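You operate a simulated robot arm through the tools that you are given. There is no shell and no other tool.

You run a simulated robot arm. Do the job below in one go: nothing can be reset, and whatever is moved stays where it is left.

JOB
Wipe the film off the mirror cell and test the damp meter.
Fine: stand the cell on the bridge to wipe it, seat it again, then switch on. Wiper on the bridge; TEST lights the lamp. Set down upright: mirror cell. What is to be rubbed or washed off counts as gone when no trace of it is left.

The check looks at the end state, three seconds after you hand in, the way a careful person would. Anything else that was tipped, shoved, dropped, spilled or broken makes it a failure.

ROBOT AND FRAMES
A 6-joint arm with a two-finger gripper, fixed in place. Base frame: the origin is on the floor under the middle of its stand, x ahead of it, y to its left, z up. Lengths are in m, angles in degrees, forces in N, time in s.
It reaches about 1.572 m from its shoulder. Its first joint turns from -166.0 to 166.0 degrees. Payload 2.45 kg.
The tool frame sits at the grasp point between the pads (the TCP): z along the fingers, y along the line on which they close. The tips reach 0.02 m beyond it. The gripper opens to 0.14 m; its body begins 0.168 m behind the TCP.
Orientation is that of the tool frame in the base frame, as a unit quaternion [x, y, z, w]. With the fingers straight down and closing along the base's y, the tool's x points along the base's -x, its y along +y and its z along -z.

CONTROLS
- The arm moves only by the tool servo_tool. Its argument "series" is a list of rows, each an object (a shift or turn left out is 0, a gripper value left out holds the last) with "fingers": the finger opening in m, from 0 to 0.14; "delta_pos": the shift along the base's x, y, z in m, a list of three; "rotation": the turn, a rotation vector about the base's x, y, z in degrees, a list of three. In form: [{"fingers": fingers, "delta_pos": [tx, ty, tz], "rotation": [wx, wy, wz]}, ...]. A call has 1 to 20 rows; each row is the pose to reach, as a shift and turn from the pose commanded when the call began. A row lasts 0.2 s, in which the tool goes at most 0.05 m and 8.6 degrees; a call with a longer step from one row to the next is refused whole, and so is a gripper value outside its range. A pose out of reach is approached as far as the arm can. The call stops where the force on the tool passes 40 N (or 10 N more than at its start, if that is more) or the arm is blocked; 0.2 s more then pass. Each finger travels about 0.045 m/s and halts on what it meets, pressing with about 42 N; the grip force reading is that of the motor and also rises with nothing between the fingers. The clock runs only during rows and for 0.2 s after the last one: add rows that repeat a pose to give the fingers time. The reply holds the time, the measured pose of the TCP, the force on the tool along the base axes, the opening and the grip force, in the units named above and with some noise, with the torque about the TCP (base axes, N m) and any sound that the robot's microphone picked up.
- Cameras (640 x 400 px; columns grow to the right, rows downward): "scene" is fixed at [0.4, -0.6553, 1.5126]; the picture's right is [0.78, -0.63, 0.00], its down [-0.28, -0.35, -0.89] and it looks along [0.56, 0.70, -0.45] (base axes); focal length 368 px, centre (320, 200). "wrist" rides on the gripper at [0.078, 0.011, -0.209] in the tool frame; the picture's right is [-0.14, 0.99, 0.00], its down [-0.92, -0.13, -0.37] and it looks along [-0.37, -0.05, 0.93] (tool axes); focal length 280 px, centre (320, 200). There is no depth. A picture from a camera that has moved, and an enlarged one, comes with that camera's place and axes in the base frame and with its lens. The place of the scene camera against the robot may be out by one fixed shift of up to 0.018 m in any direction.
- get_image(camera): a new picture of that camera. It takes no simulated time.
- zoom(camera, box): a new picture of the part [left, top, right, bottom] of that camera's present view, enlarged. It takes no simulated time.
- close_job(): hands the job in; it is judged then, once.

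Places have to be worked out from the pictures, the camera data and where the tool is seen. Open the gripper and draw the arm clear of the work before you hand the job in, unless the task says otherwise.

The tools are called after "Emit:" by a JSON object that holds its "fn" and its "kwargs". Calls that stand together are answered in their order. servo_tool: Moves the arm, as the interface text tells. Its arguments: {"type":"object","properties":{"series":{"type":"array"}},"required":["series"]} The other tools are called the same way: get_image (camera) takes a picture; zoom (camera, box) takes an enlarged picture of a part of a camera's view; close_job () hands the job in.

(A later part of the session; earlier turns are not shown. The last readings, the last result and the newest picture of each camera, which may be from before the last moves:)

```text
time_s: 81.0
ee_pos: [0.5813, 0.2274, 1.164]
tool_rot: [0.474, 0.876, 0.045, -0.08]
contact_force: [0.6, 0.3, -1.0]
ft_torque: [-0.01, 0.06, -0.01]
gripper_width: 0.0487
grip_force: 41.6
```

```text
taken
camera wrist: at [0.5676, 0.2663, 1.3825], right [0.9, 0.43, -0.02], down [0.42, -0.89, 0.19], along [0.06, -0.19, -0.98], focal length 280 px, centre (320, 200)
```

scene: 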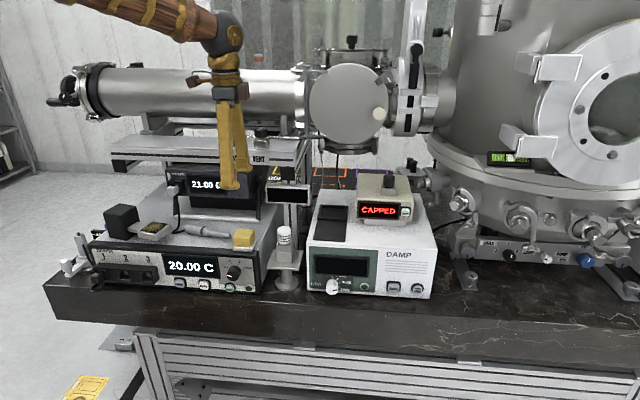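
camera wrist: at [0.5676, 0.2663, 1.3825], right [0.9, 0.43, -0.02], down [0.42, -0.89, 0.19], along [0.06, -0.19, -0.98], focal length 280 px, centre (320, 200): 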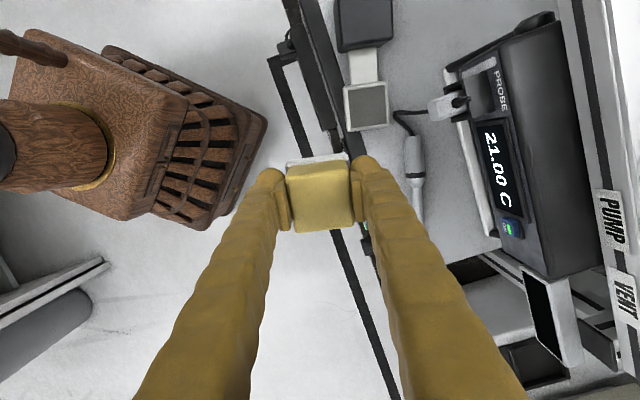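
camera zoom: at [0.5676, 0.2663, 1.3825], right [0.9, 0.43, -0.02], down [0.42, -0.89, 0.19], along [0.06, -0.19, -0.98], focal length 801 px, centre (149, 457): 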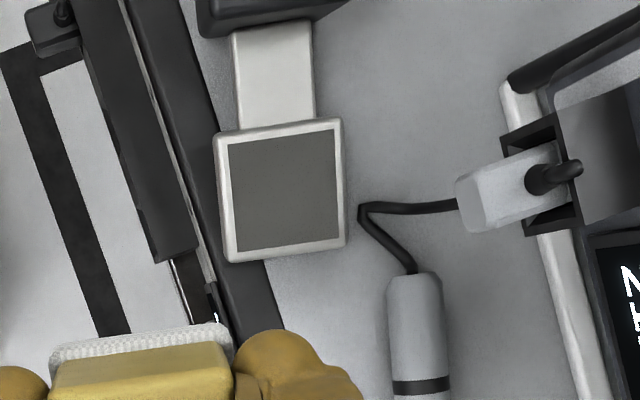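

From this angle the mirror is uniformly clean grey, so the warm patches were reflections and the film is gone. I'll level the gripper and take the wiper back to its spot on the bridge.

Emit:
{"fn": "servo_tool", "kwargs": {"series": [{"fingers": 0.035, "delta_pos": [0, 0, 0], "rotation": [-4.4, -2.86, 0]}, {"delta_pos": [0, 0, 0], "rotation": [-8.81, -5.72, 0]}, {"delta_pos": [0, 0, 0], "rotation": [-8.81, -5.72, 0]}]}}

Emit:
{"fn": "servo_tool", "kwargs": {"series": [{"fingers": 0.035, "delta_pos": [0.039, -0.0135, -0.02], "rotation": [0, 0, 3]}, {"delta_pos": [0.078, -0.027, -0.04], "rotation": [0, 0, 6]}, {"delta_pos": [0.117, -0.0405, -0.06], "rotation": [0, 0, 9]}, {"delta_pos": [0.156, -0.054, -0.08], "rotation": [0, 0, 12]}, {"delta_pos": [0.1957, -0.0674, -0.1], "rotation": [0, 0, 12]}, {"delta_pos": [0.1957, -0.0674, -0.14], "rotation": [0, 0, 12]}, {"delta_pos": [0.1957, -0.0674, -0.17], "rotation": [0, 0, 12]}]}}

Emit:
{"fn": "zoom", "kwargs": {"camera": "scene", "box": [200, 170, 300, 270]}}

Emit:
{"fn": "get_image", "kwargs": {"camera": "wrist"}}

```text
time_s: 81.8
ee_pos: [0.5819, 0.2288, 1.1639]
tool_rot: [0.477, 0.879, 0.001, 0.002]
contact_force: [0.3, -0.5, -1.1]
ft_torque: [0.0, 0.02, -0.01]
gripper_width: 0.0486
grip_force: 42.0
```

```text
time_s: 83.4
ee_pos: [0.7755, 0.1612, 0.9932]
tool_rot: [0.382, 0.924, 0.002, 0.002]
contact_force: [-0.1, 0.1, -0.7]
ft_torque: [0.0, 0.0, 0.0]
gripper_width: 0.0484
grip_force: 42.1
```

```text
4.00 times, centred on (250, 220) of scene
camera zoom: at [0.4, -0.6553, 1.5126], right [0.78, -0.63, 0.0], down [-0.28, -0.35, -0.89], along [0.56, 0.7, -0.45], focal length 1471 px, centre (600, 120)
```

zoom: 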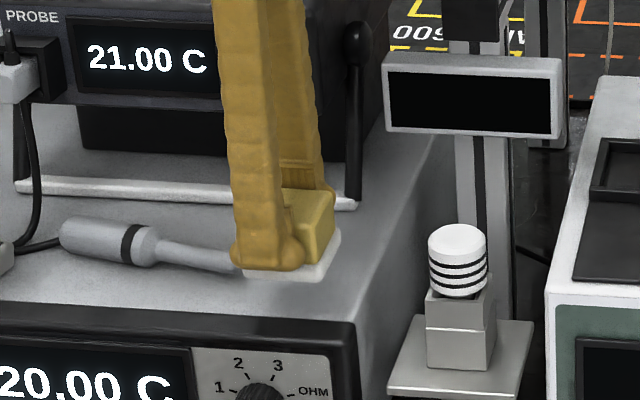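

```text
taken
camera wrist: at [0.7278, 0.2232, 1.2019], right [0.8, 0.6, 0.0], down [0.56, -0.74, 0.37], along [0.23, -0.29, -0.93], focal length 280 px, centre (320, 200)
```

wrist: 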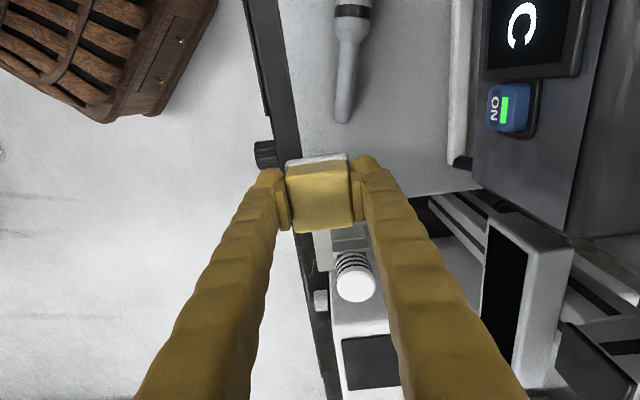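

I'm right above the wiper's home spot. I'll lower to just above the surface, then set it down in small steps.

Emit:
{"fn": "servo_tool", "kwargs": {"series": [{"fingers": 0.035, "delta_pos": [0.001, -0.001, -0.015]}, {"delta_pos": [0.001, -0.001, -0.027]}, {"delta_pos": [0.001, -0.001, -0.031]}]}}

Emit:
{"fn": "servo_tool", "kwargs": {"series": [{"fingers": 0.035, "delta_pos": [0, 0, -0.001]}, {"delta_pos": [0, 0, -0.002]}, {"delta_pos": [0, 0, -0.003]}]}}

```text
time_s: 84.2
ee_pos: [0.7781, 0.1593, 0.9629]
tool_rot: [0.382, 0.924, 0.002, 0.001]
contact_force: [0.1, -0.1, -1.0]
ft_torque: [0.01, 0.01, 0.01]
gripper_width: 0.0486
grip_force: 42.3
```

```text
time_s: 85.0
ee_pos: [0.7765, 0.1592, 0.9587]
tool_rot: [0.382, 0.924, 0.002, 0.0]
contact_force: [0.9, 0.5, -0.6]
ft_torque: [0.0, -0.05, 0.01]
gripper_width: 0.0484
grip_force: 41.6
```

Emit:
{"fn": "servo_tool", "kwargs": {"series": [{"fingers": 0.035, "delta_pos": [0, 0, -0.001]}, {"delta_pos": [0, 0, -0.0015]}]}}

Emit:
{"fn": "zoom", "kwargs": {"camera": "scene", "box": [220, 210, 280, 260]}}

```text
time_s: 85.6
ee_pos: [0.7767, 0.161, 0.9577]
tool_rot: [0.381, 0.924, 0.001, 0.001]
contact_force: [0.5, -0.1, -1.1]
ft_torque: [0.0, -0.02, 0.0]
gripper_width: 0.0482
grip_force: 42.0
```

```text
8.00 times, centred on (250, 235) of scene
camera zoom: at [0.4, -0.6553, 1.5126], right [0.78, -0.63, 0.0], down [-0.28, -0.35, -0.89], along [0.56, 0.7, -0.45], focal length 2942 px, centre (880, -80)
```

zoom: 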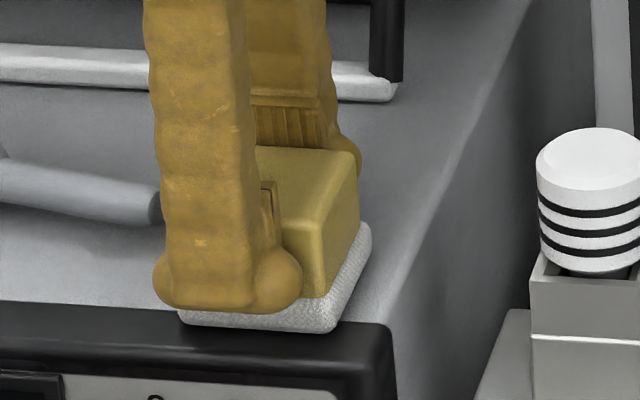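

It still reads about 1 N hanging, so I'll go a little lower to find the surface.

Emit:
{"fn": "servo_tool", "kwargs": {"series": [{"fingers": 0.035, "delta_pos": [0, 0, -0.001]}]}}

Emit:
{"fn": "servo_tool", "kwargs": {"series": [{"fingers": 0.035, "delta_pos": [0, 0, -0.001]}]}}

```text
time_s: 86.0
ee_pos: [0.7759, 0.1595, 0.9566]
tool_rot: [0.382, 0.924, 0.002, 0.001]
contact_force: [1.2, 0.7, -0.2]
ft_torque: [0.0, -0.01, 0.02]
gripper_width: 0.0484
grip_force: 42.1
```

```text
time_s: 86.4
ee_pos: [0.7774, 0.1593, 0.957]
tool_rot: [0.382, 0.924, 0.002, 0.001]
contact_force: [-2.3, 0.5, 8.7]
ft_torque: [-0.32, 0.03, -0.08]
gripper_width: 0.0485
grip_force: 42.2
```

Contact at z≈0.957. I'll release the wiper and rise straight up.

Emit:
{"fn": "servo_tool", "kwargs": {"series": [{"fingers": 0.035, "delta_pos": [0, 0, 0.0004]}, {"fingers": 0.06, "delta_pos": [0, 0, 0.0004]}, {"fingers": 0.08, "delta_pos": [0, 0, 0.0004]}, {"fingers": 0.09, "delta_pos": [0, 0, 0.0004]}, {"fingers": 0.09, "delta_pos": [0, 0, 0.0004]}, {"fingers": 0.09, "delta_pos": [0, 0, 0.03]}, {"fingers": 0.09, "delta_pos": [0, 0, 0.075]}, {"fingers": 0.09, "delta_pos": [0, 0, 0.12]}, {"fingers": 0.09, "delta_pos": [0, 0, 0.165]}]}}

Emit:
{"fn": "get_image", "kwargs": {"camera": "scene"}}

Emit:
{"fn": "get_image", "kwargs": {"camera": "wrist"}}

```text
time_s: 88.4
ee_pos: [0.7766, 0.1608, 1.1204]
tool_rot: [0.382, 0.924, 0.002, 0.001]
contact_force: [0.1, -0.1, -0.2]
ft_torque: [0.0, 0.0, 0.01]
gripper_width: 0.09
grip_force: 0.1
```

```text
taken
```

scene: 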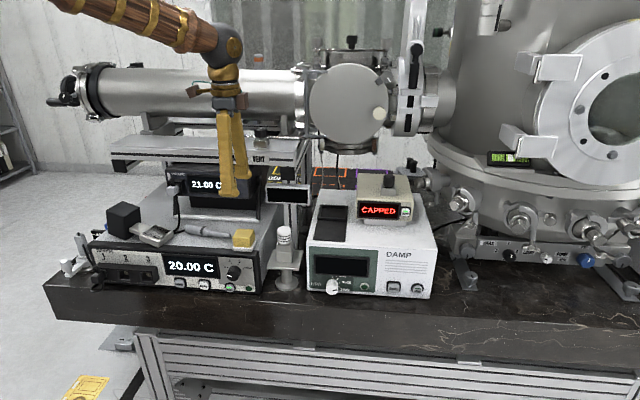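

```text
taken
camera wrist: at [0.7282, 0.223, 1.3286], right [0.8, 0.6, 0.0], down [0.56, -0.74, 0.37], along [0.22, -0.29, -0.93], focal length 280 px, centre (320, 200)
```

wrist: 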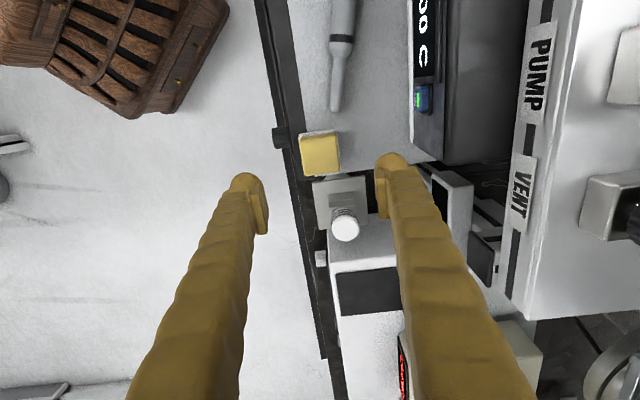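

The wiper is back in its place. Now I'll look at the tipped cell to plan the pick-up.

Emit:
{"fn": "zoom", "kwargs": {"camera": "scene", "box": [80, 185, 200, 265]}}

Emit:
{"fn": "zoom", "kwargs": {"camera": "scene", "box": [210, 210, 300, 280]}}

```text
5.00 times, centred on (140, 225) of scene
camera zoom: at [0.4, -0.6553, 1.5126], right [0.78, -0.63, 0.0], down [-0.28, -0.35, -0.89], along [0.56, 0.7, -0.45], focal length 1838 px, centre (1220, 75)
```

zoom: 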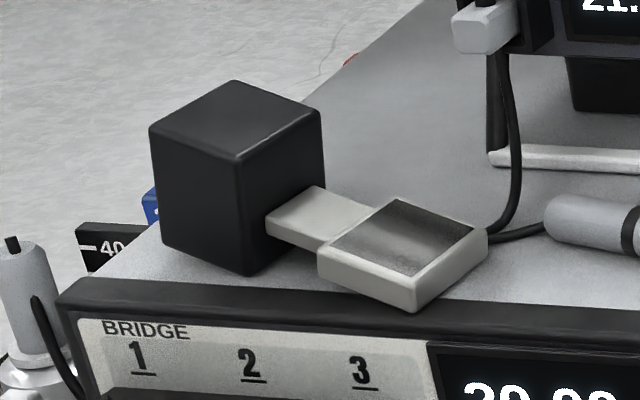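

```text
5.71 times, centred on (255, 245) of scene
camera zoom: at [0.4, -0.6553, 1.5126], right [0.78, -0.63, 0.0], down [-0.28, -0.35, -0.89], along [0.56, 0.7, -0.45], focal length 2101 px, centre (691, -57)
```

zoom: 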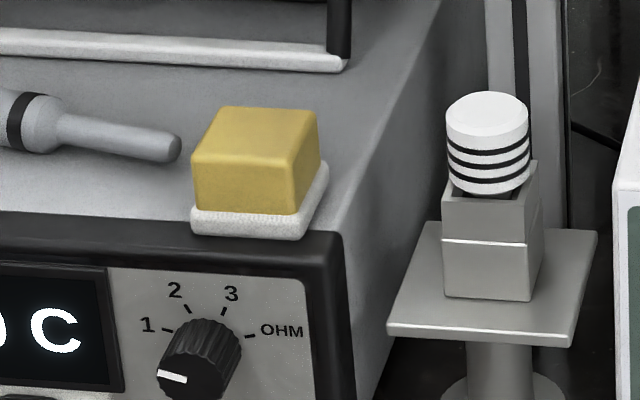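

The wiper is exactly where it was. The cell leans about 10° with its plate corner on the bezel. I'll turn the gripper to the cell's axis, move above the block, and tilt to match.

Emit:
{"fn": "servo_tool", "kwargs": {"series": [{"fingers": 0.095, "delta_pos": [-0.0228, 0.0251, 0.01], "rotation": [0, 0, 7.8]}, {"delta_pos": [-0.0457, 0.0502, 0.01], "rotation": [0, 0, 15.6]}, {"delta_pos": [-0.0685, 0.0752, 0.01], "rotation": [0, 0, 23.4]}, {"delta_pos": [-0.0914, 0.1003, 0.01], "rotation": [0, 0, 31.2]}, {"delta_pos": [-0.1142, 0.1254, 0.01], "rotation": [0, 0, 39]}, {"delta_pos": [-0.137, 0.1505, 0.01], "rotation": [0, 0, 46.8]}, {"delta_pos": [-0.1599, 0.1756, 0.01], "rotation": [0, 0, 54.6]}, {"delta_pos": [-0.1827, 0.2006, 0.01], "rotation": [0, 0, 62.4]}, {"delta_pos": [-0.2056, 0.2257, 0.01], "rotation": [0, 0, 70.2]}, {"delta_pos": [-0.2284, 0.2508, 0.01], "rotation": [0, 0, 78]}]}}

Emit:
{"fn": "servo_tool", "kwargs": {"series": [{"fingers": 0.095, "delta_pos": [0, 0, -0.01], "rotation": [4.2, 2.72, 0]}, {"delta_pos": [0, 0, -0.03], "rotation": [8.39, 5.45, 0]}, {"delta_pos": [0, 0, -0.043], "rotation": [8.39, 5.45, 0]}]}}

Emit:
{"fn": "get_image", "kwargs": {"camera": "wrist"}}

Emit:
{"fn": "zoom", "kwargs": {"camera": "scene", "box": [60, 150, 200, 265]}}

```text
time_s: 90.6
ee_pos: [0.5471, 0.409, 1.1304]
tool_rot: [-0.285, 0.959, 0.002, -0.001]
contact_force: [0.7, -0.1, -0.6]
ft_torque: [-0.02, 0.0, 0.01]
gripper_width: 0.0952
grip_force: 0.2
```

```text
time_s: 91.4
ee_pos: [0.5475, 0.4105, 1.0876]
tool_rot: [-0.283, 0.955, 0.086, -0.025]
contact_force: [1.1, -0.4, -0.2]
ft_torque: [0.01, 0.02, 0.01]
gripper_width: 0.0952
grip_force: 0.0
```

```text
taken
camera wrist: at [0.4966, 0.3456, 1.2946], right [-0.42, 0.89, 0.18], down [0.88, 0.34, 0.34], along [0.24, 0.3, -0.92], focal length 280 px, centre (320, 200)
```

wrist: 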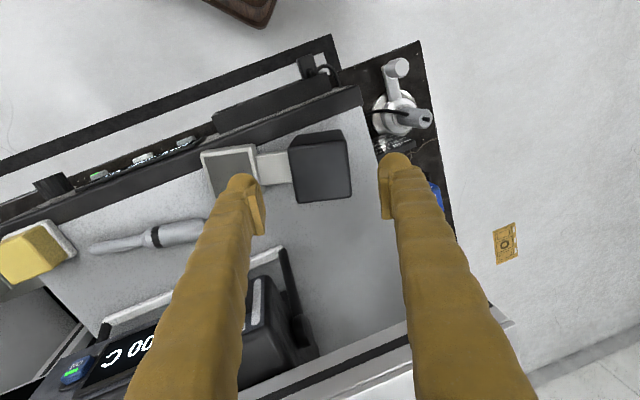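

```text
3.48 times, centred on (130, 208) of scene
camera zoom: at [0.4, -0.6553, 1.5126], right [0.78, -0.63, 0.0], down [-0.28, -0.35, -0.89], along [0.56, 0.7, -0.45], focal length 1279 px, centre (981, 174)
```

zoom: 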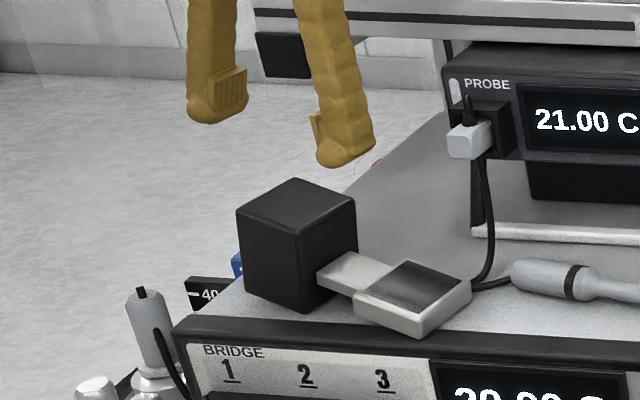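

The mirror still looks clean. I'll enlarge the block in the wrist view to measure its alignment with the fingers.

Emit:
{"fn": "zoom", "kwargs": {"camera": "wrist", "box": [240, 100, 420, 240]}}

```text
2.86 times, centred on (330, 170) of wrist
camera zoom: at [0.4966, 0.3456, 1.2946], right [-0.42, 0.89, 0.18], down [0.88, 0.34, 0.34], along [0.24, 0.3, -0.92], focal length 801 px, centre (291, 286)
```

zoom: 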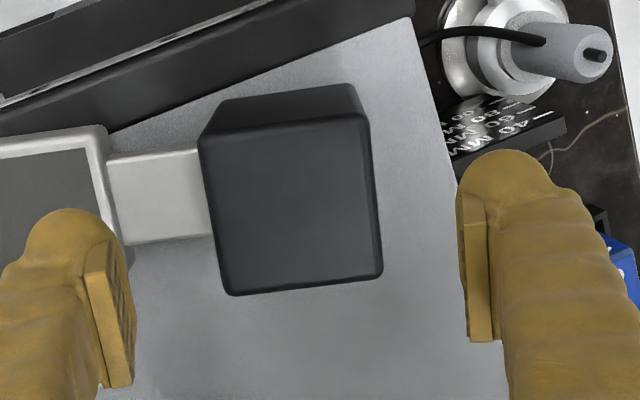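

The block is centred within 2 mm and the tilt matches. I'll slide down along the tilted tool axis to the grip height.

Emit:
{"fn": "servo_tool", "kwargs": {"series": [{"fingers": 0.095, "delta_pos": [-0.0028, 0.0044, -0.0295]}, {"delta_pos": [-0.0057, 0.0087, -0.059]}, {"delta_pos": [-0.0071, 0.0109, -0.074]}, {"delta_pos": [-0.0085, 0.0131, -0.0886]}]}}

Emit:
{"fn": "get_image", "kwargs": {"camera": "wrist"}}

Emit:
{"fn": "zoom", "kwargs": {"camera": "scene", "box": [70, 165, 190, 265]}}

```text
time_s: 92.4
ee_pos: [0.5391, 0.4233, 0.9989]
tool_rot: [-0.283, 0.955, 0.086, -0.026]
contact_force: [-0.8, 0.3, 0.0]
ft_torque: [-0.02, 0.0, 0.01]
gripper_width: 0.0951
grip_force: 0.1
```

```text
taken
camera wrist: at [0.488, 0.359, 1.2059], right [-0.42, 0.89, 0.18], down [0.88, 0.34, 0.34], along [0.24, 0.3, -0.92], focal length 280 px, centre (320, 200)
```

wrist: 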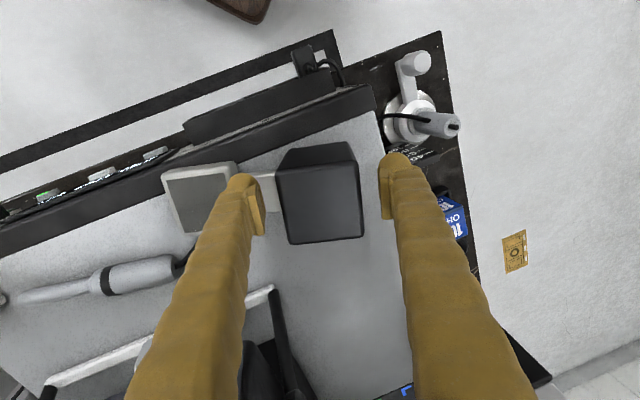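

```text
4.00 times, centred on (130, 215) of scene
camera zoom: at [0.4, -0.6553, 1.5126], right [0.78, -0.63, 0.0], down [-0.28, -0.35, -0.89], along [0.56, 0.7, -0.45], focal length 1471 px, centre (1080, 140)
```

zoom: 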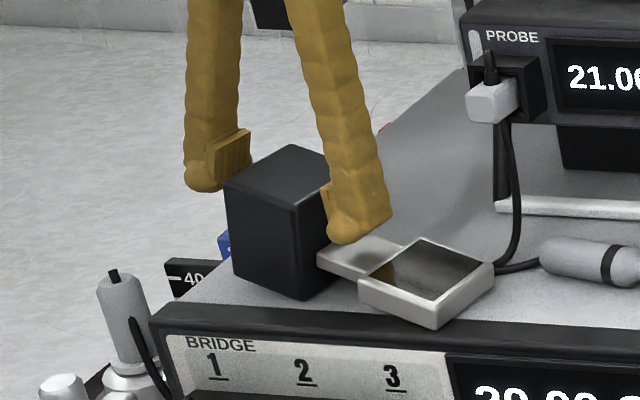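

The fingers are placed just as in the first grip, so I'll close on the block.

Emit:
{"fn": "servo_tool", "kwargs": {"series": [{"fingers": 0.08}, {"fingers": 0.065}, {"fingers": 0.05}, {"fingers": 0.045}, {"fingers": 0.045}, {"fingers": 0.045}]}}

Emit:
{"fn": "zoom", "kwargs": {"camera": "scene", "box": [70, 165, 190, 265]}}

```text
time_s: 93.8
ee_pos: [0.5398, 0.4227, 0.9978]
tool_rot: [-0.283, 0.955, 0.085, -0.025]
contact_force: [0.1, 0.0, 0.7]
ft_torque: [0.01, 0.07, -0.02]
gripper_width: 0.0639
grip_force: 42.2
```

```text
4.00 times, centred on (130, 215) of scene
camera zoom: at [0.4, -0.6553, 1.5126], right [0.78, -0.63, 0.0], down [-0.28, -0.35, -0.89], along [0.56, 0.7, -0.45], focal length 1471 px, centre (1080, 140)
```

zoom: 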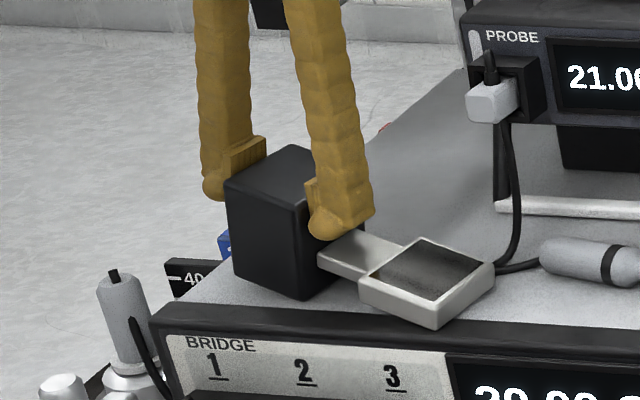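

The grip width matches the first time at 0.064 m. I'll lift clear and take out the tilt.

Emit:
{"fn": "servo_tool", "kwargs": {"series": [{"fingers": 0.045, "delta_pos": [0, 0, 0.02]}, {"delta_pos": [0, 0, 0.05]}, {"delta_pos": [0, 0, 0.085]}, {"delta_pos": [0, 0, 0.12], "rotation": [-4.2, -2.72, 0]}, {"delta_pos": [0, 0, 0.15], "rotation": [-8.39, -5.45, 0]}, {"delta_pos": [0, 0, 0.165], "rotation": [-8.39, -5.45, 0]}]}}

Emit:
{"fn": "servo_tool", "kwargs": {"series": [{"fingers": 0.045}]}}

Emit:
{"fn": "zoom", "kwargs": {"camera": "scene", "box": [50, 90, 210, 260]}}

Emit:
{"fn": "get_image", "kwargs": {"camera": "wrist"}}

```text
time_s: 95.2
ee_pos: [0.5394, 0.4233, 1.1645]
tool_rot: [-0.284, 0.959, 0.002, 0.0]
contact_force: [-0.4, 0.1, -3.7]
ft_torque: [0.06, 0.08, -0.01]
gripper_width: 0.064
grip_force: 41.9
```

```text
time_s: 95.6
ee_pos: [0.5407, 0.4229, 1.164]
tool_rot: [-0.284, 0.959, 0.002, 0.0]
contact_force: [0.0, 0.1, -4.0]
ft_torque: [0.05, 0.08, 0.0]
gripper_width: 0.0637
grip_force: 41.9
```

```text
2.35 times, centred on (130, 175) of scene
camera zoom: at [0.4, -0.6553, 1.5126], right [0.78, -0.63, 0.0], down [-0.28, -0.35, -0.89], along [0.56, 0.7, -0.45], focal length 865 px, centre (767, 259)
```

zoom: 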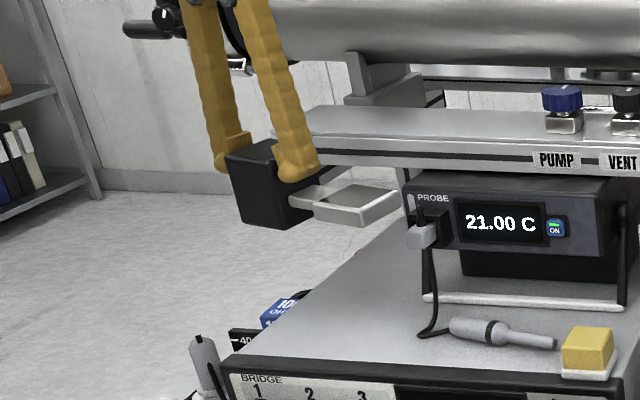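

```text
taken
camera wrist: at [0.4682, 0.3893, 1.3724], right [-0.42, 0.91, 0.0], down [0.84, 0.39, 0.37], along [0.33, 0.16, -0.93], focal length 280 px, centre (320, 200)
```

wrist: 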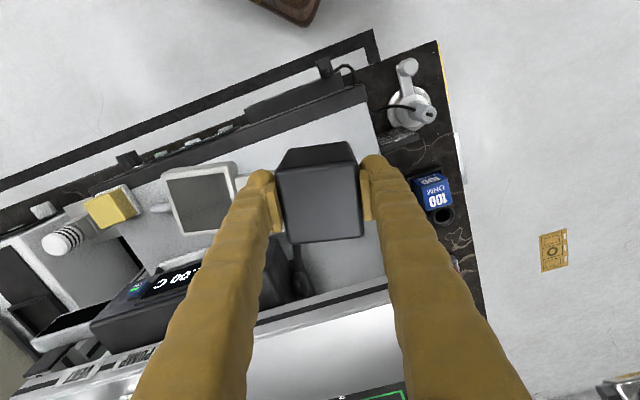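

The cell is level in the grip and the mirror is clean. I'll carry it back toward the DAMP box, turning it back, and stop in front of the seat to measure the pocket.

Emit:
{"fn": "servo_tool", "kwargs": {"series": [{"fingers": 0.045, "delta_pos": [0.0288, -0.0309, 0.005], "rotation": [0, 0, -5.57]}, {"delta_pos": [0.0577, -0.0617, 0.005], "rotation": [0, 0, -11.14]}, {"delta_pos": [0.0865, -0.0926, 0.005], "rotation": [0, 0, -16.71]}, {"delta_pos": [0.1154, -0.1235, 0.005], "rotation": [0, 0, -22.29]}, {"delta_pos": [0.1442, -0.1544, 0.005], "rotation": [0, 0, -27.86]}, {"delta_pos": [0.173, -0.1852, 0.005], "rotation": [0, 0, -33.43]}, {"delta_pos": [0.2019, -0.2161, 0.005], "rotation": [0, 0, -39]}, {"delta_pos": [0.2307, -0.247, 0.005], "rotation": [0, 0, -44.57]}, {"delta_pos": [0.2596, -0.2778, 0.005], "rotation": [0, 0, -50.14]}, {"delta_pos": [0.2884, -0.3087, 0.005], "rotation": [0, 0, -55.71]}, {"delta_pos": [0.3172, -0.3396, 0.005], "rotation": [0, 0, -61.29]}, {"delta_pos": [0.3461, -0.3705, 0.005], "rotation": [0, 0, -66.86]}, {"delta_pos": [0.3749, -0.4013, 0.005], "rotation": [0, 0, -72.43]}, {"delta_pos": [0.4037, -0.4322, 0.005], "rotation": [0, 0, -78]}, {"delta_pos": [0.4037, -0.4322, 0.005], "rotation": [0, 0, -78]}]}}

Emit:
{"fn": "get_image", "kwargs": {"camera": "wrist"}}

Emit:
{"fn": "zoom", "kwargs": {"camera": "wrist", "box": [300, 70, 480, 200]}}

Emit:
{"fn": "zoom", "kwargs": {"camera": "scene", "box": [290, 160, 400, 260]}}

```text
time_s: 98.8
ee_pos: [0.9442, -0.0091, 1.1694]
tool_rot: [0.382, 0.924, 0.002, 0.001]
contact_force: [-0.2, -0.1, -3.7]
ft_torque: [0.09, -0.08, 0.0]
gripper_width: 0.0638
grip_force: 41.9
```

```text
taken
camera wrist: at [0.8952, 0.0541, 1.3776], right [0.8, 0.6, 0.0], down [0.56, -0.74, 0.37], along [0.23, -0.29, -0.93], focal length 280 px, centre (320, 200)
```

wrist: 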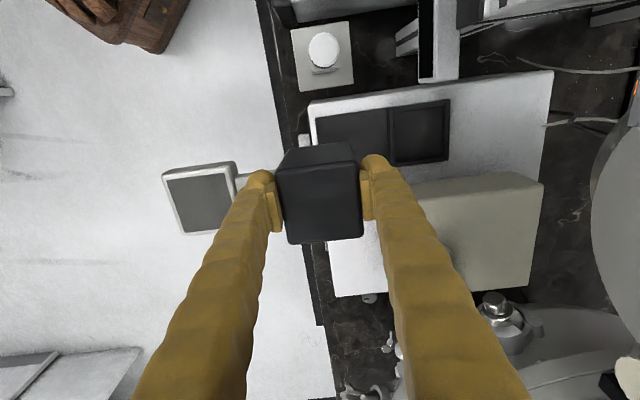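

```text
3.08 times, centred on (390, 135) of wrist
camera zoom: at [0.8952, 0.0541, 1.3776], right [0.8, 0.6, 0.0], down [0.56, -0.74, 0.37], along [0.23, -0.29, -0.93], focal length 863 px, centre (105, 400)
```

zoom: 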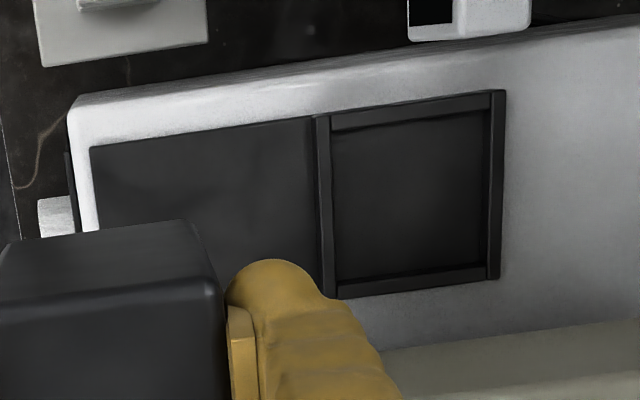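

```text
4.00 times, centred on (345, 210) of scene
camera zoom: at [0.4, -0.6553, 1.5126], right [0.78, -0.63, 0.0], down [-0.28, -0.35, -0.89], along [0.56, 0.7, -0.45], focal length 1471 px, centre (220, 160)
```

zoom: 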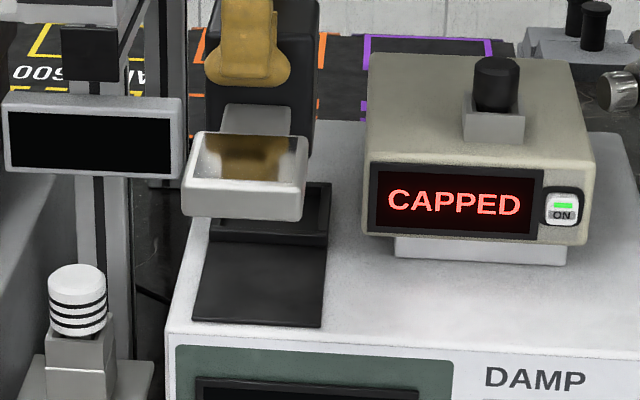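

The scene view shows only the finger's reflection in the mirror. The pocket measures about 7.4 cm square, centred near r=0.677, f=0.809, so the block has 5–7 mm of play on each side. I'll move over it and lower to just above the rim.

Emit:
{"fn": "servo_tool", "kwargs": {"series": [{"fingers": 0.045, "delta_pos": [0.03, 0.03, -0.005]}, {"delta_pos": [0.06, 0.06, -0.015]}, {"delta_pos": [0.09, 0.09, -0.03]}, {"delta_pos": [0.1049, 0.1036, -0.05]}, {"delta_pos": [0.1049, 0.1036, -0.08]}, {"delta_pos": [0.1049, 0.1036, -0.105]}, {"delta_pos": [0.1049, 0.1036, -0.105]}]}}

Emit:
{"fn": "get_image", "kwargs": {"camera": "wrist"}}

Emit:
{"fn": "zoom", "kwargs": {"camera": "scene", "box": [300, 160, 390, 250]}}

Emit:
{"fn": "zoom", "kwargs": {"camera": "wrist", "box": [150, 100, 400, 260]}}

```text
time_s: 100.4
ee_pos: [1.0503, 0.0942, 1.0637]
tool_rot: [0.383, 0.924, 0.002, 0.001]
contact_force: [0.2, -0.5, -3.8]
ft_torque: [0.09, -0.01, 0.0]
gripper_width: 0.0636
grip_force: 42.2
```

```text
taken
camera wrist: at [1.0002, 0.1571, 1.2731], right [0.8, 0.6, 0.0], down [0.56, -0.74, 0.37], along [0.23, -0.29, -0.93], focal length 280 px, centre (320, 200)
```

wrist: 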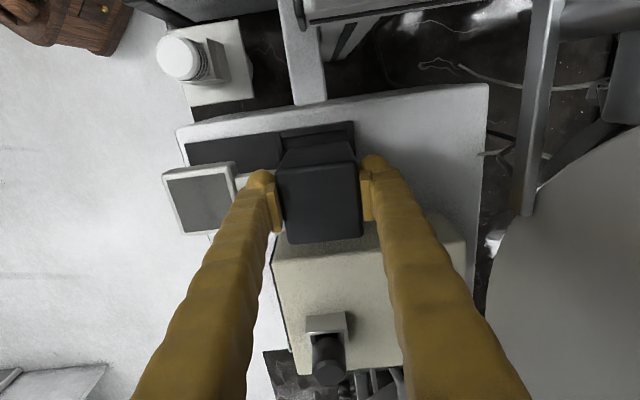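

```text
4.44 times, centred on (345, 205) of scene
camera zoom: at [0.4, -0.6553, 1.5126], right [0.78, -0.63, 0.0], down [-0.28, -0.35, -0.89], along [0.56, 0.7, -0.45], focal length 1634 px, centre (209, 178)
```

zoom: 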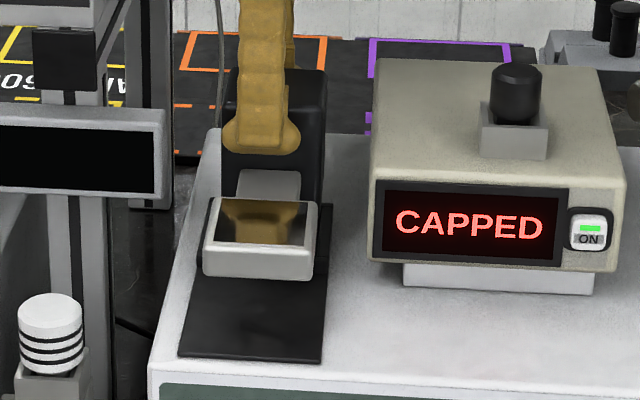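

```text
2.50 times, centred on (275, 180) of wrist
camera zoom: at [1.0002, 0.1571, 1.2731], right [0.8, 0.6, 0.0], down [0.56, -0.74, 0.37], along [0.23, -0.29, -0.93], focal length 701 px, centre (432, 250)
```

zoom: 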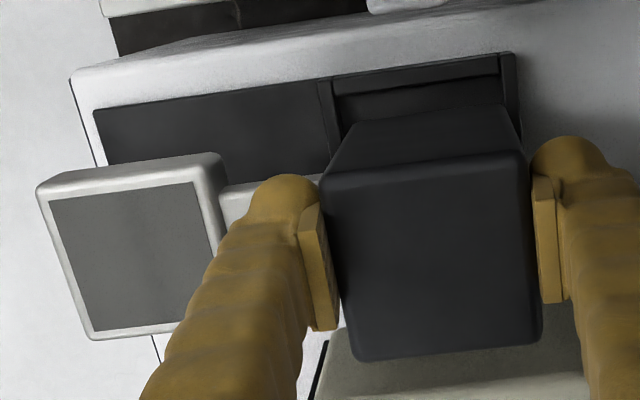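

All lined up as it was when I lifted it out, so I'll lower into the pocket slowly while watching the force.

Emit:
{"fn": "servo_tool", "kwargs": {"series": [{"fingers": 0.045, "delta_pos": [0, 0, -0.006]}, {"delta_pos": [0, 0, -0.012]}, {"delta_pos": [0, 0, -0.017]}]}}

Emit:
{"fn": "servo_tool", "kwargs": {"series": [{"fingers": 0.045, "delta_pos": [0, 0, -0.003]}, {"delta_pos": [0, 0, -0.006]}, {"delta_pos": [0, 0, -0.009]}]}}

Emit:
{"fn": "zoom", "kwargs": {"camera": "scene", "box": [300, 160, 390, 250]}}

Emit:
{"fn": "zoom", "kwargs": {"camera": "wrist", "box": [150, 100, 400, 260]}}

```text
time_s: 101.2
ee_pos: [1.0488, 0.0939, 1.0474]
tool_rot: [0.382, 0.924, 0.002, 0.002]
contact_force: [-0.6, 0.6, -4.1]
ft_torque: [0.12, -0.09, 0.04]
gripper_width: 0.0637
grip_force: 41.7
```

```text
time_s: 102.2
ee_pos: [1.0501, 0.0962, 1.0432]
tool_rot: [0.382, 0.924, 0.004, 0.003]
contact_force: [-1.6, 2.2, 5.4]
ft_torque: [-0.22, 0.04, -0.07]
gripper_width: 0.0636
grip_force: 41.8
stopped in row 3: the force on the tool passed its limit at 42 N (the readings are from after the stop); the commanded pose is now the measured one
```

```text
4.44 times, centred on (345, 205) of scene
camera zoom: at [0.4, -0.6553, 1.5126], right [0.78, -0.63, 0.0], down [-0.28, -0.35, -0.89], along [0.56, 0.7, -0.45], focal length 1634 px, centre (209, 178)
```

zoom: 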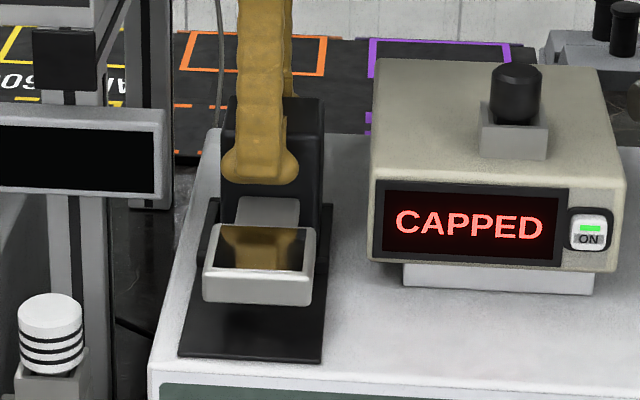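

```text
2.50 times, centred on (275, 180) of wrist
camera zoom: at [0.9996, 0.1586, 1.2509], right [0.8, 0.6, 0.01], down [0.56, -0.74, 0.37], along [0.23, -0.29, -0.93], focal length 701 px, centre (432, 250)
```

zoom: 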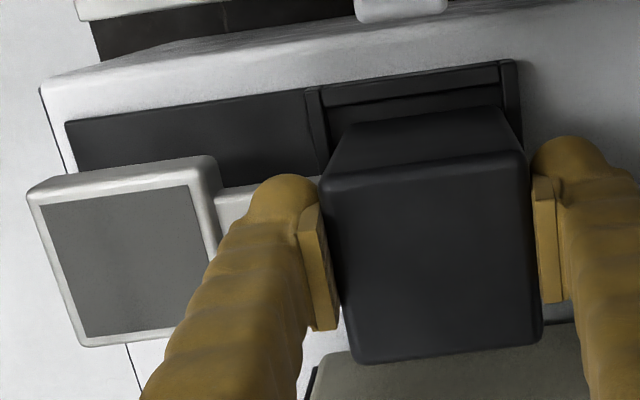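

It touched the rim at z=1.043, about 12 mm high, and the torque points to the front-right corner. Compared with the lift-out pictures, the block sits 4–5 mm too far right. I'll raise, shift left and try again.

Emit:
{"fn": "servo_tool", "kwargs": {"series": [{"fingers": 0.045, "delta_pos": [0, 0, 0.006]}, {"delta_pos": [-0.0025, 0.0025, 0.008]}, {"delta_pos": [-0.0025, 0.0025, 0.008]}]}}

Emit:
{"fn": "zoom", "kwargs": {"camera": "wrist", "box": [220, 100, 400, 260]}}

Emit:
{"fn": "zoom", "kwargs": {"camera": "scene", "box": [310, 170, 370, 240]}}

```text
time_s: 103.0
ee_pos: [1.0464, 0.0995, 1.0502]
tool_rot: [0.382, 0.924, 0.004, 0.003]
contact_force: [-0.6, -0.3, -4.0]
ft_torque: [0.05, -0.08, -0.01]
gripper_width: 0.0638
grip_force: 41.9
```

```text
2.50 times, centred on (310, 180) of wrist
camera zoom: at [0.9974, 0.1611, 1.2585], right [0.8, 0.6, 0.01], down [0.56, -0.74, 0.37], along [0.23, -0.29, -0.93], focal length 701 px, centre (345, 250)
```

zoom: 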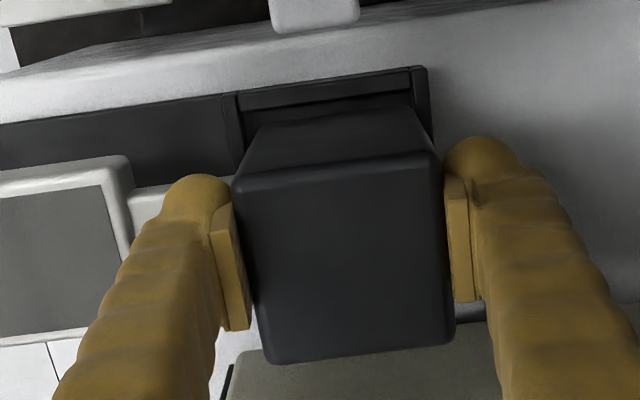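

```text
5.71 times, centred on (340, 205) of scene
camera zoom: at [0.4, -0.6553, 1.5126], right [0.78, -0.63, 0.0], down [-0.28, -0.35, -0.89], along [0.56, 0.7, -0.45], focal length 2101 px, centre (206, 171)
```

zoom: 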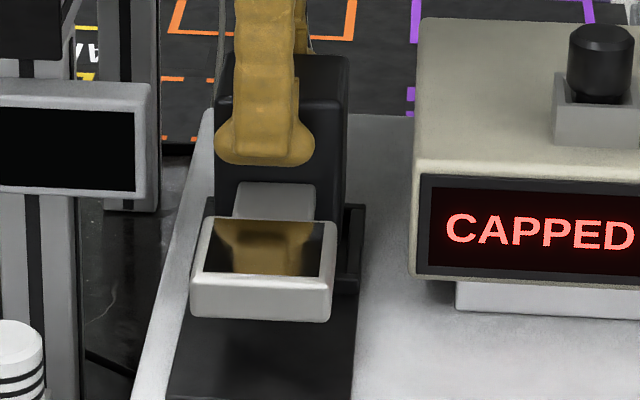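

Let me look more closely at how the block's edges sit against the rim walls.

Emit:
{"fn": "zoom", "kwargs": {"camera": "scene", "box": [315, 185, 350, 225]}}

Emit:
{"fn": "zoom", "kwargs": {"camera": "wrist", "box": [300, 110, 400, 170]}}

```text
10.00 times, centred on (332, 205) of scene
camera zoom: at [0.4, -0.6553, 1.5126], right [0.78, -0.63, 0.0], down [-0.28, -0.35, -0.89], along [0.56, 0.7, -0.45], focal length 3677 px, centre (195, 150)
```

zoom: 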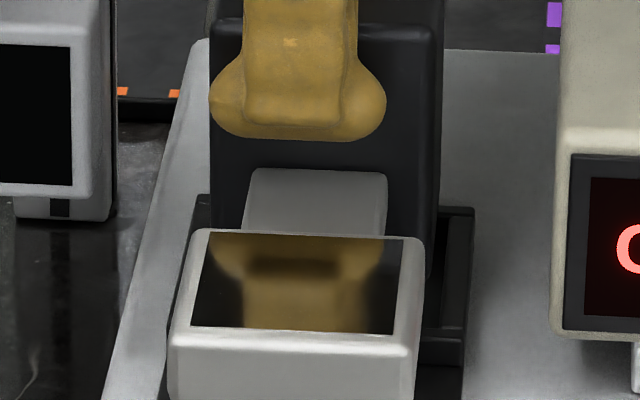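

```text
6.40 times, centred on (350, 140) of wrist
camera zoom: at [0.9974, 0.1611, 1.2585], right [0.8, 0.6, 0.01], down [0.56, -0.74, 0.37], along [0.23, -0.29, -0.93], focal length 1794 px, centre (128, 584)
```

zoom: 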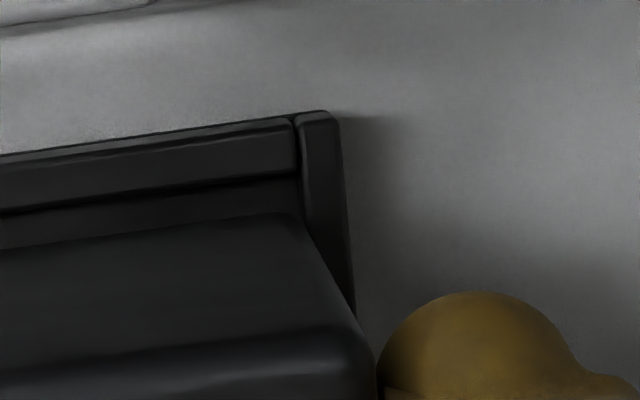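

Measuring both views, the block still sits about 2.5 mm too far right and about 3.5 mm too far back in the pocket. I'll correct both and lower slowly.

Emit:
{"fn": "servo_tool", "kwargs": {"series": [{"fingers": 0.045, "delta_pos": [-0.0045, -0.0005, 0]}, {"delta_pos": [-0.0045, -0.0005, -0.004]}]}}

Emit:
{"fn": "zoom", "kwargs": {"camera": "wrist", "box": [290, 110, 390, 170]}}

Emit:
{"fn": "zoom", "kwargs": {"camera": "scene", "box": [315, 185, 350, 225]}}

```text
time_s: 103.5
ee_pos: [1.0437, 0.0992, 1.0468]
tool_rot: [0.382, 0.924, 0.003, 0.003]
contact_force: [-0.1, -0.6, -4.1]
ft_torque: [0.12, -0.06, 0.01]
gripper_width: 0.0634
grip_force: 41.5
```

```text
6.40 times, centred on (340, 140) of wrist
camera zoom: at [0.9928, 0.1604, 1.2545], right [0.8, 0.6, 0.01], down [0.56, -0.74, 0.37], along [0.23, -0.29, -0.93], focal length 1794 px, centre (192, 584)
```

zoom: 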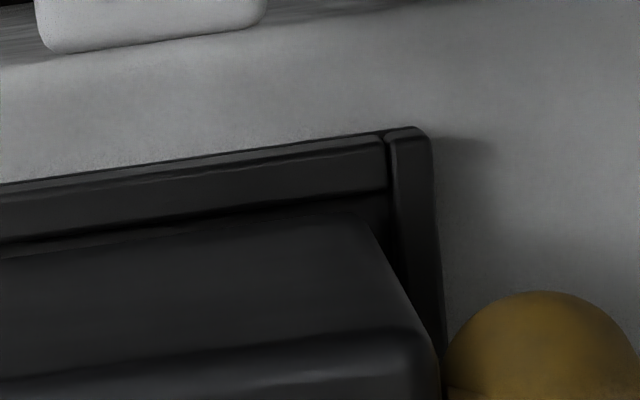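

```text
10.00 times, centred on (332, 205) of scene
camera zoom: at [0.4, -0.6553, 1.5126], right [0.78, -0.63, 0.0], down [-0.28, -0.35, -0.89], along [0.56, 0.7, -0.45], focal length 3677 px, centre (195, 150)
```

zoom: 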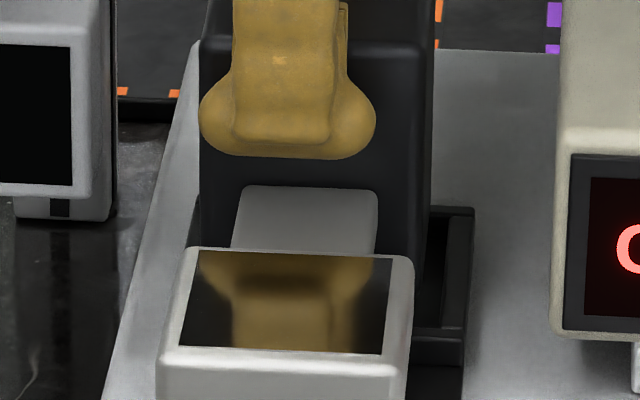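

Now there are clear gaps at the right, left and back walls. I'll lower in small steps.

Emit:
{"fn": "servo_tool", "kwargs": {"series": [{"fingers": 0.045, "delta_pos": [0, 0, -0.002]}, {"delta_pos": [0, 0, -0.004]}, {"delta_pos": [0, 0, -0.006]}]}}

Emit:
{"fn": "servo_tool", "kwargs": {"series": [{"fingers": 0.045, "delta_pos": [0, 0, -0.002]}, {"delta_pos": [0, 0, -0.004]}]}}

```text
time_s: 104.3
ee_pos: [1.0432, 0.0988, 1.0388]
tool_rot: [0.382, 0.924, 0.004, 0.004]
contact_force: [-0.4, -0.3, -4.5]
ft_torque: [0.1, -0.07, 0.0]
gripper_width: 0.0638
grip_force: 42.4
```

```text
time_s: 105.0
ee_pos: [1.0428, 0.0972, 1.036]
tool_rot: [0.383, 0.924, 0.004, 0.003]
contact_force: [0.1, -0.5, -4.1]
ft_torque: [0.1, -0.04, 0.0]
gripper_width: 0.0639
grip_force: 41.8
```

It passed the rim height with no contact, so the block is in the pocket. I'll continue to the floor in 1 mm steps.

Emit:
{"fn": "servo_tool", "kwargs": {"series": [{"fingers": 0.045, "delta_pos": [0, 0, -0.001]}, {"delta_pos": [0, 0, -0.002]}]}}

Emit:
{"fn": "servo_tool", "kwargs": {"series": [{"fingers": 0.045, "delta_pos": [0, 0, -0.001]}, {"delta_pos": [0, 0, -0.002]}]}}

```text
time_s: 105.5
ee_pos: [1.042, 0.0966, 1.0344]
tool_rot: [0.381, 0.924, 0.004, 0.003]
contact_force: [0.3, -0.6, -3.9]
ft_torque: [0.1, -0.02, 0.0]
gripper_width: 0.0639
grip_force: 41.9
```

```text
time_s: 106.2
ee_pos: [1.0418, 0.0989, 1.0333]
tool_rot: [0.382, 0.924, 0.004, 0.004]
contact_force: [-3.0, -2.3, 12.8]
ft_torque: [-0.21, 0.95, 0.1]
gripper_width: 0.0634
grip_force: 42.0
```

Contact at z=1.033, which is the pocket floor for this grip height. I'll relieve the load slightly and release so it settles flat.

Emit:
{"fn": "servo_tool", "kwargs": {"series": [{"fingers": 0.045, "delta_pos": [0, 0, 0.0005]}, {"delta_pos": [0, 0, 0.0008]}]}}

Emit:
{"fn": "zoom", "kwargs": {"camera": "scene", "box": [310, 180, 360, 240]}}

```text
time_s: 106.8
ee_pos: [1.0423, 0.0972, 1.0338]
tool_rot: [0.382, 0.924, 0.004, 0.003]
contact_force: [3.3, -2.3, 11.2]
ft_torque: [-0.1, 0.31, 0.11]
gripper_width: 0.0639
grip_force: 41.9
```

```text
6.67 times, centred on (335, 210) of scene
camera zoom: at [0.4, -0.6553, 1.5126], right [0.78, -0.63, 0.0], down [-0.28, -0.35, -0.89], along [0.56, 0.7, -0.45], focal length 2451 px, centre (220, 133)
```

zoom: 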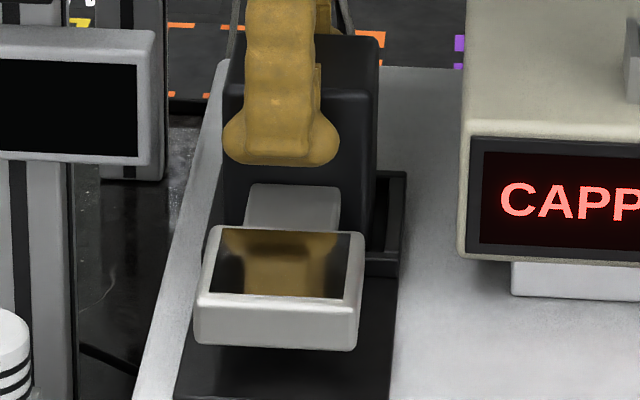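

The plate is back at its original height in the picture. I'll open and rise, then check how it sits.

Emit:
{"fn": "servo_tool", "kwargs": {"series": [{"fingers": 0.045, "delta_pos": [0, 0, 0.0005]}, {"fingers": 0.068, "delta_pos": [0, 0, 0.0005]}, {"fingers": 0.08, "delta_pos": [0, 0, 0.0005]}, {"fingers": 0.09, "delta_pos": [0, 0, 0.0005]}, {"fingers": 0.09, "delta_pos": [0, 0, 0.0005]}, {"fingers": 0.09, "delta_pos": [0, 0, 0.03]}, {"fingers": 0.09, "delta_pos": [0, 0, 0.07]}]}}

Emit:
{"fn": "zoom", "kwargs": {"camera": "scene", "box": [300, 170, 360, 250]}}

Emit:
{"fn": "get_image", "kwargs": {"camera": "wrist"}}

Emit:
{"fn": "zoom", "kwargs": {"camera": "wrist", "box": [160, 100, 400, 260]}}

```text
time_s: 108.3
ee_pos: [1.0426, 0.0979, 1.1021]
tool_rot: [0.383, 0.924, 0.003, 0.004]
contact_force: [0.4, 0.2, 0.3]
ft_torque: [0.01, 0.01, -0.05]
gripper_width: 0.0903
grip_force: 0.0
```

```text
5.00 times, centred on (330, 210) of scene
camera zoom: at [0.4, -0.6553, 1.5126], right [0.78, -0.63, 0.0], down [-0.28, -0.35, -0.89], along [0.56, 0.7, -0.45], focal length 1838 px, centre (270, 150)
```

zoom: 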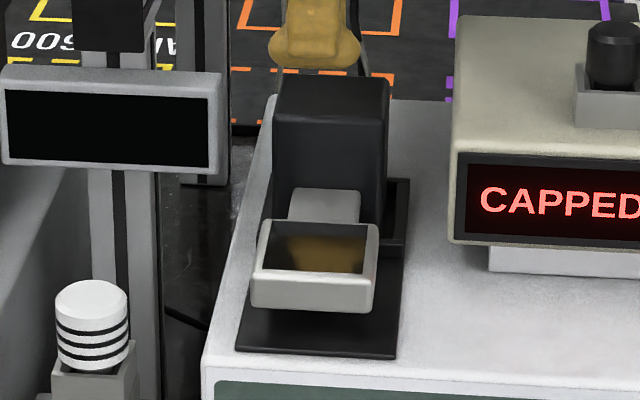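

```text
taken
camera wrist: at [0.9926, 0.1606, 1.3114], right [0.8, 0.6, 0.01], down [0.56, -0.74, 0.37], along [0.23, -0.29, -0.93], focal length 280 px, centre (320, 200)
```

wrist: 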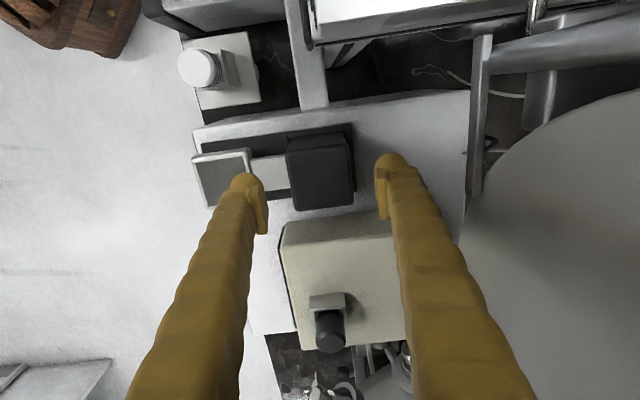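

```text
2.50 times, centred on (280, 180) of wrist
camera zoom: at [0.9926, 0.1606, 1.3114], right [0.8, 0.6, 0.01], down [0.56, -0.74, 0.37], along [0.23, -0.29, -0.93], focal length 701 px, centre (420, 250)
```

zoom: 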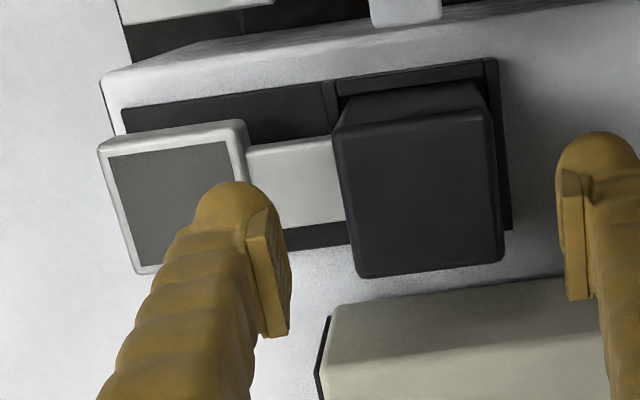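

The cell is in the pocket, about 3 mm left of its original spot. I'll check closely that it sits flat and isn't perched on the left wall.

Emit:
{"fn": "zoom", "kwargs": {"camera": "scene", "box": [310, 200, 350, 240]}}

Emit:
{"fn": "zoom", "kwargs": {"camera": "wrist", "box": [280, 110, 370, 180]}}

Emit:
{"fn": "zoom", "kwargs": {"camera": "scene", "box": [310, 180, 370, 245]}}

```text
10.00 times, centred on (330, 220) of scene
camera zoom: at [0.4, -0.6553, 1.5126], right [0.78, -0.63, 0.0], down [-0.28, -0.35, -0.89], along [0.56, 0.7, -0.45], focal length 3677 px, centre (220, 0)
```

zoom: 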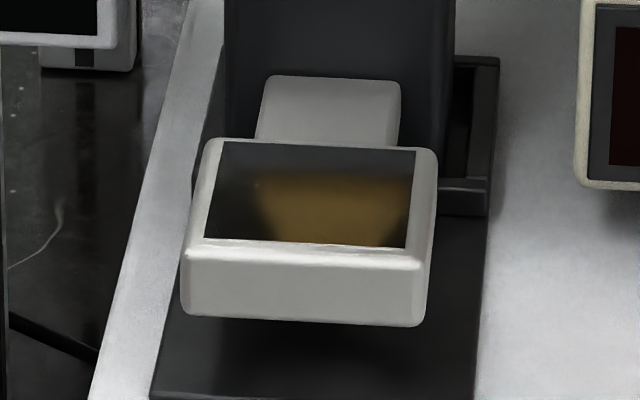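

```text
5.71 times, centred on (325, 145) of wrist
camera zoom: at [0.9926, 0.1606, 1.3114], right [0.8, 0.6, 0.01], down [0.56, -0.74, 0.37], along [0.23, -0.29, -0.93], focal length 1602 px, centre (291, 514)
```

zoom: 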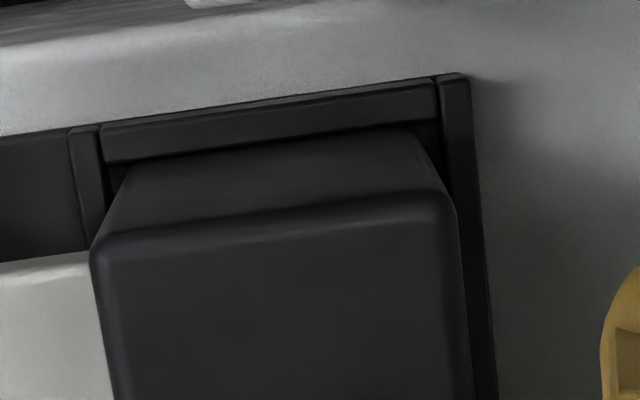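

```text
6.15 times, centred on (340, 212) of scene
camera zoom: at [0.4, -0.6553, 1.5126], right [0.78, -0.63, 0.0], down [-0.28, -0.35, -0.89], along [0.56, 0.7, -0.45], focal length 2263 px, centre (197, 123)
```

zoom: 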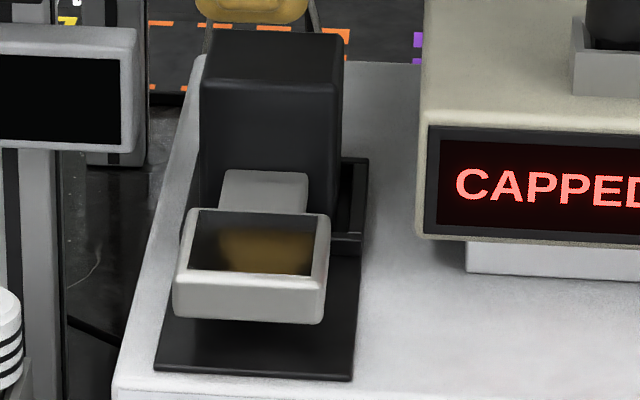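

The cell sits level and inside all four walls. Next are the buttons. I'll back out above the bench front, turn the gripper to face the panel, and close the fingers for pressing.

Emit:
{"fn": "servo_tool", "kwargs": {"series": [{"fingers": 0.09, "delta_pos": [0, 0, 0.035]}, {"delta_pos": [0, 0, 0.07]}, {"delta_pos": [-0.0112, -0.0282, 0.07], "rotation": [0, 0, 8.2]}, {"delta_pos": [-0.0225, -0.0564, 0.07], "rotation": [0, 0, 16.4]}, {"delta_pos": [-0.0337, -0.0845, 0.07], "rotation": [0, 0, 24.5]}, {"delta_pos": [-0.0449, -0.1127, 0.07], "rotation": [0, 0, 32.7]}, {"delta_pos": [-0.0562, -0.1409, 0.07], "rotation": [0, 0, 40.9]}, {"delta_pos": [-0.0674, -0.1691, 0.07], "rotation": [0, 0, 49.1]}, {"delta_pos": [-0.0787, -0.1973, 0.07], "rotation": [0, 0, 57.3]}, {"delta_pos": [-0.0899, -0.2255, 0.07], "rotation": [0, 0, 65.5]}, {"delta_pos": [-0.1011, -0.2536, 0.07], "rotation": [0, 0, 73.6]}, {"delta_pos": [-0.1124, -0.2818, 0.07], "rotation": [0, 0, 81.8]}, {"delta_pos": [-0.1236, -0.31, 0.07], "rotation": [0, 0, 90]}]}}

Emit:
{"fn": "get_image", "kwargs": {"camera": "wrist"}}

Emit:
{"fn": "get_image", "kwargs": {"camera": "scene"}}

```text
time_s: 111.2
ee_pos: [0.9199, -0.2108, 1.1731]
tool_rot: [-0.384, 0.923, 0.005, 0.001]
contact_force: [0.2, 0.3, 0.0]
ft_torque: [0.02, 0.03, 0.02]
gripper_width: 0.09
grip_force: 0.0
```

```text
taken
camera wrist: at [0.8569, -0.2614, 1.3813], right [-0.61, 0.8, 0.01], down [0.74, 0.56, 0.37], along [0.29, 0.23, -0.93], focal length 280 px, centre (320, 200)
```

wrist: 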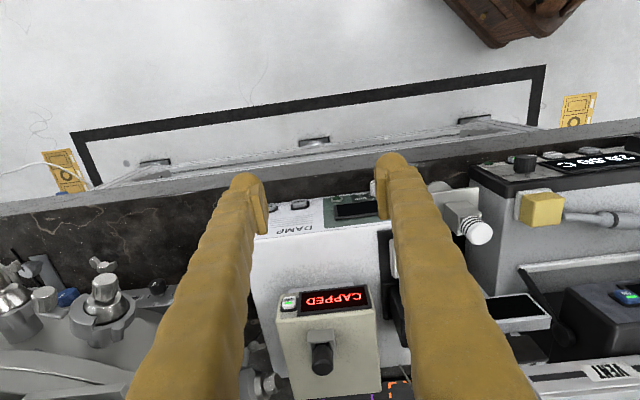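

```text
taken
```

scene: 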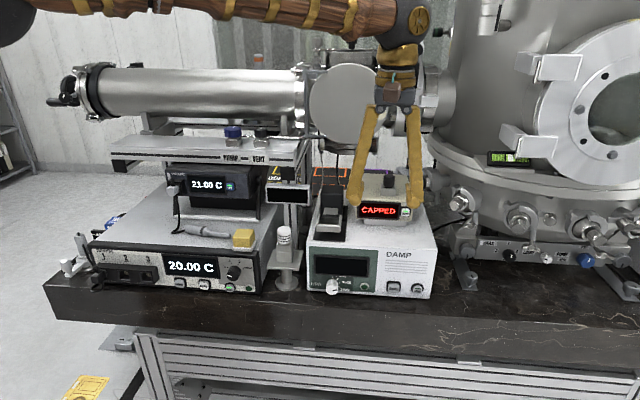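

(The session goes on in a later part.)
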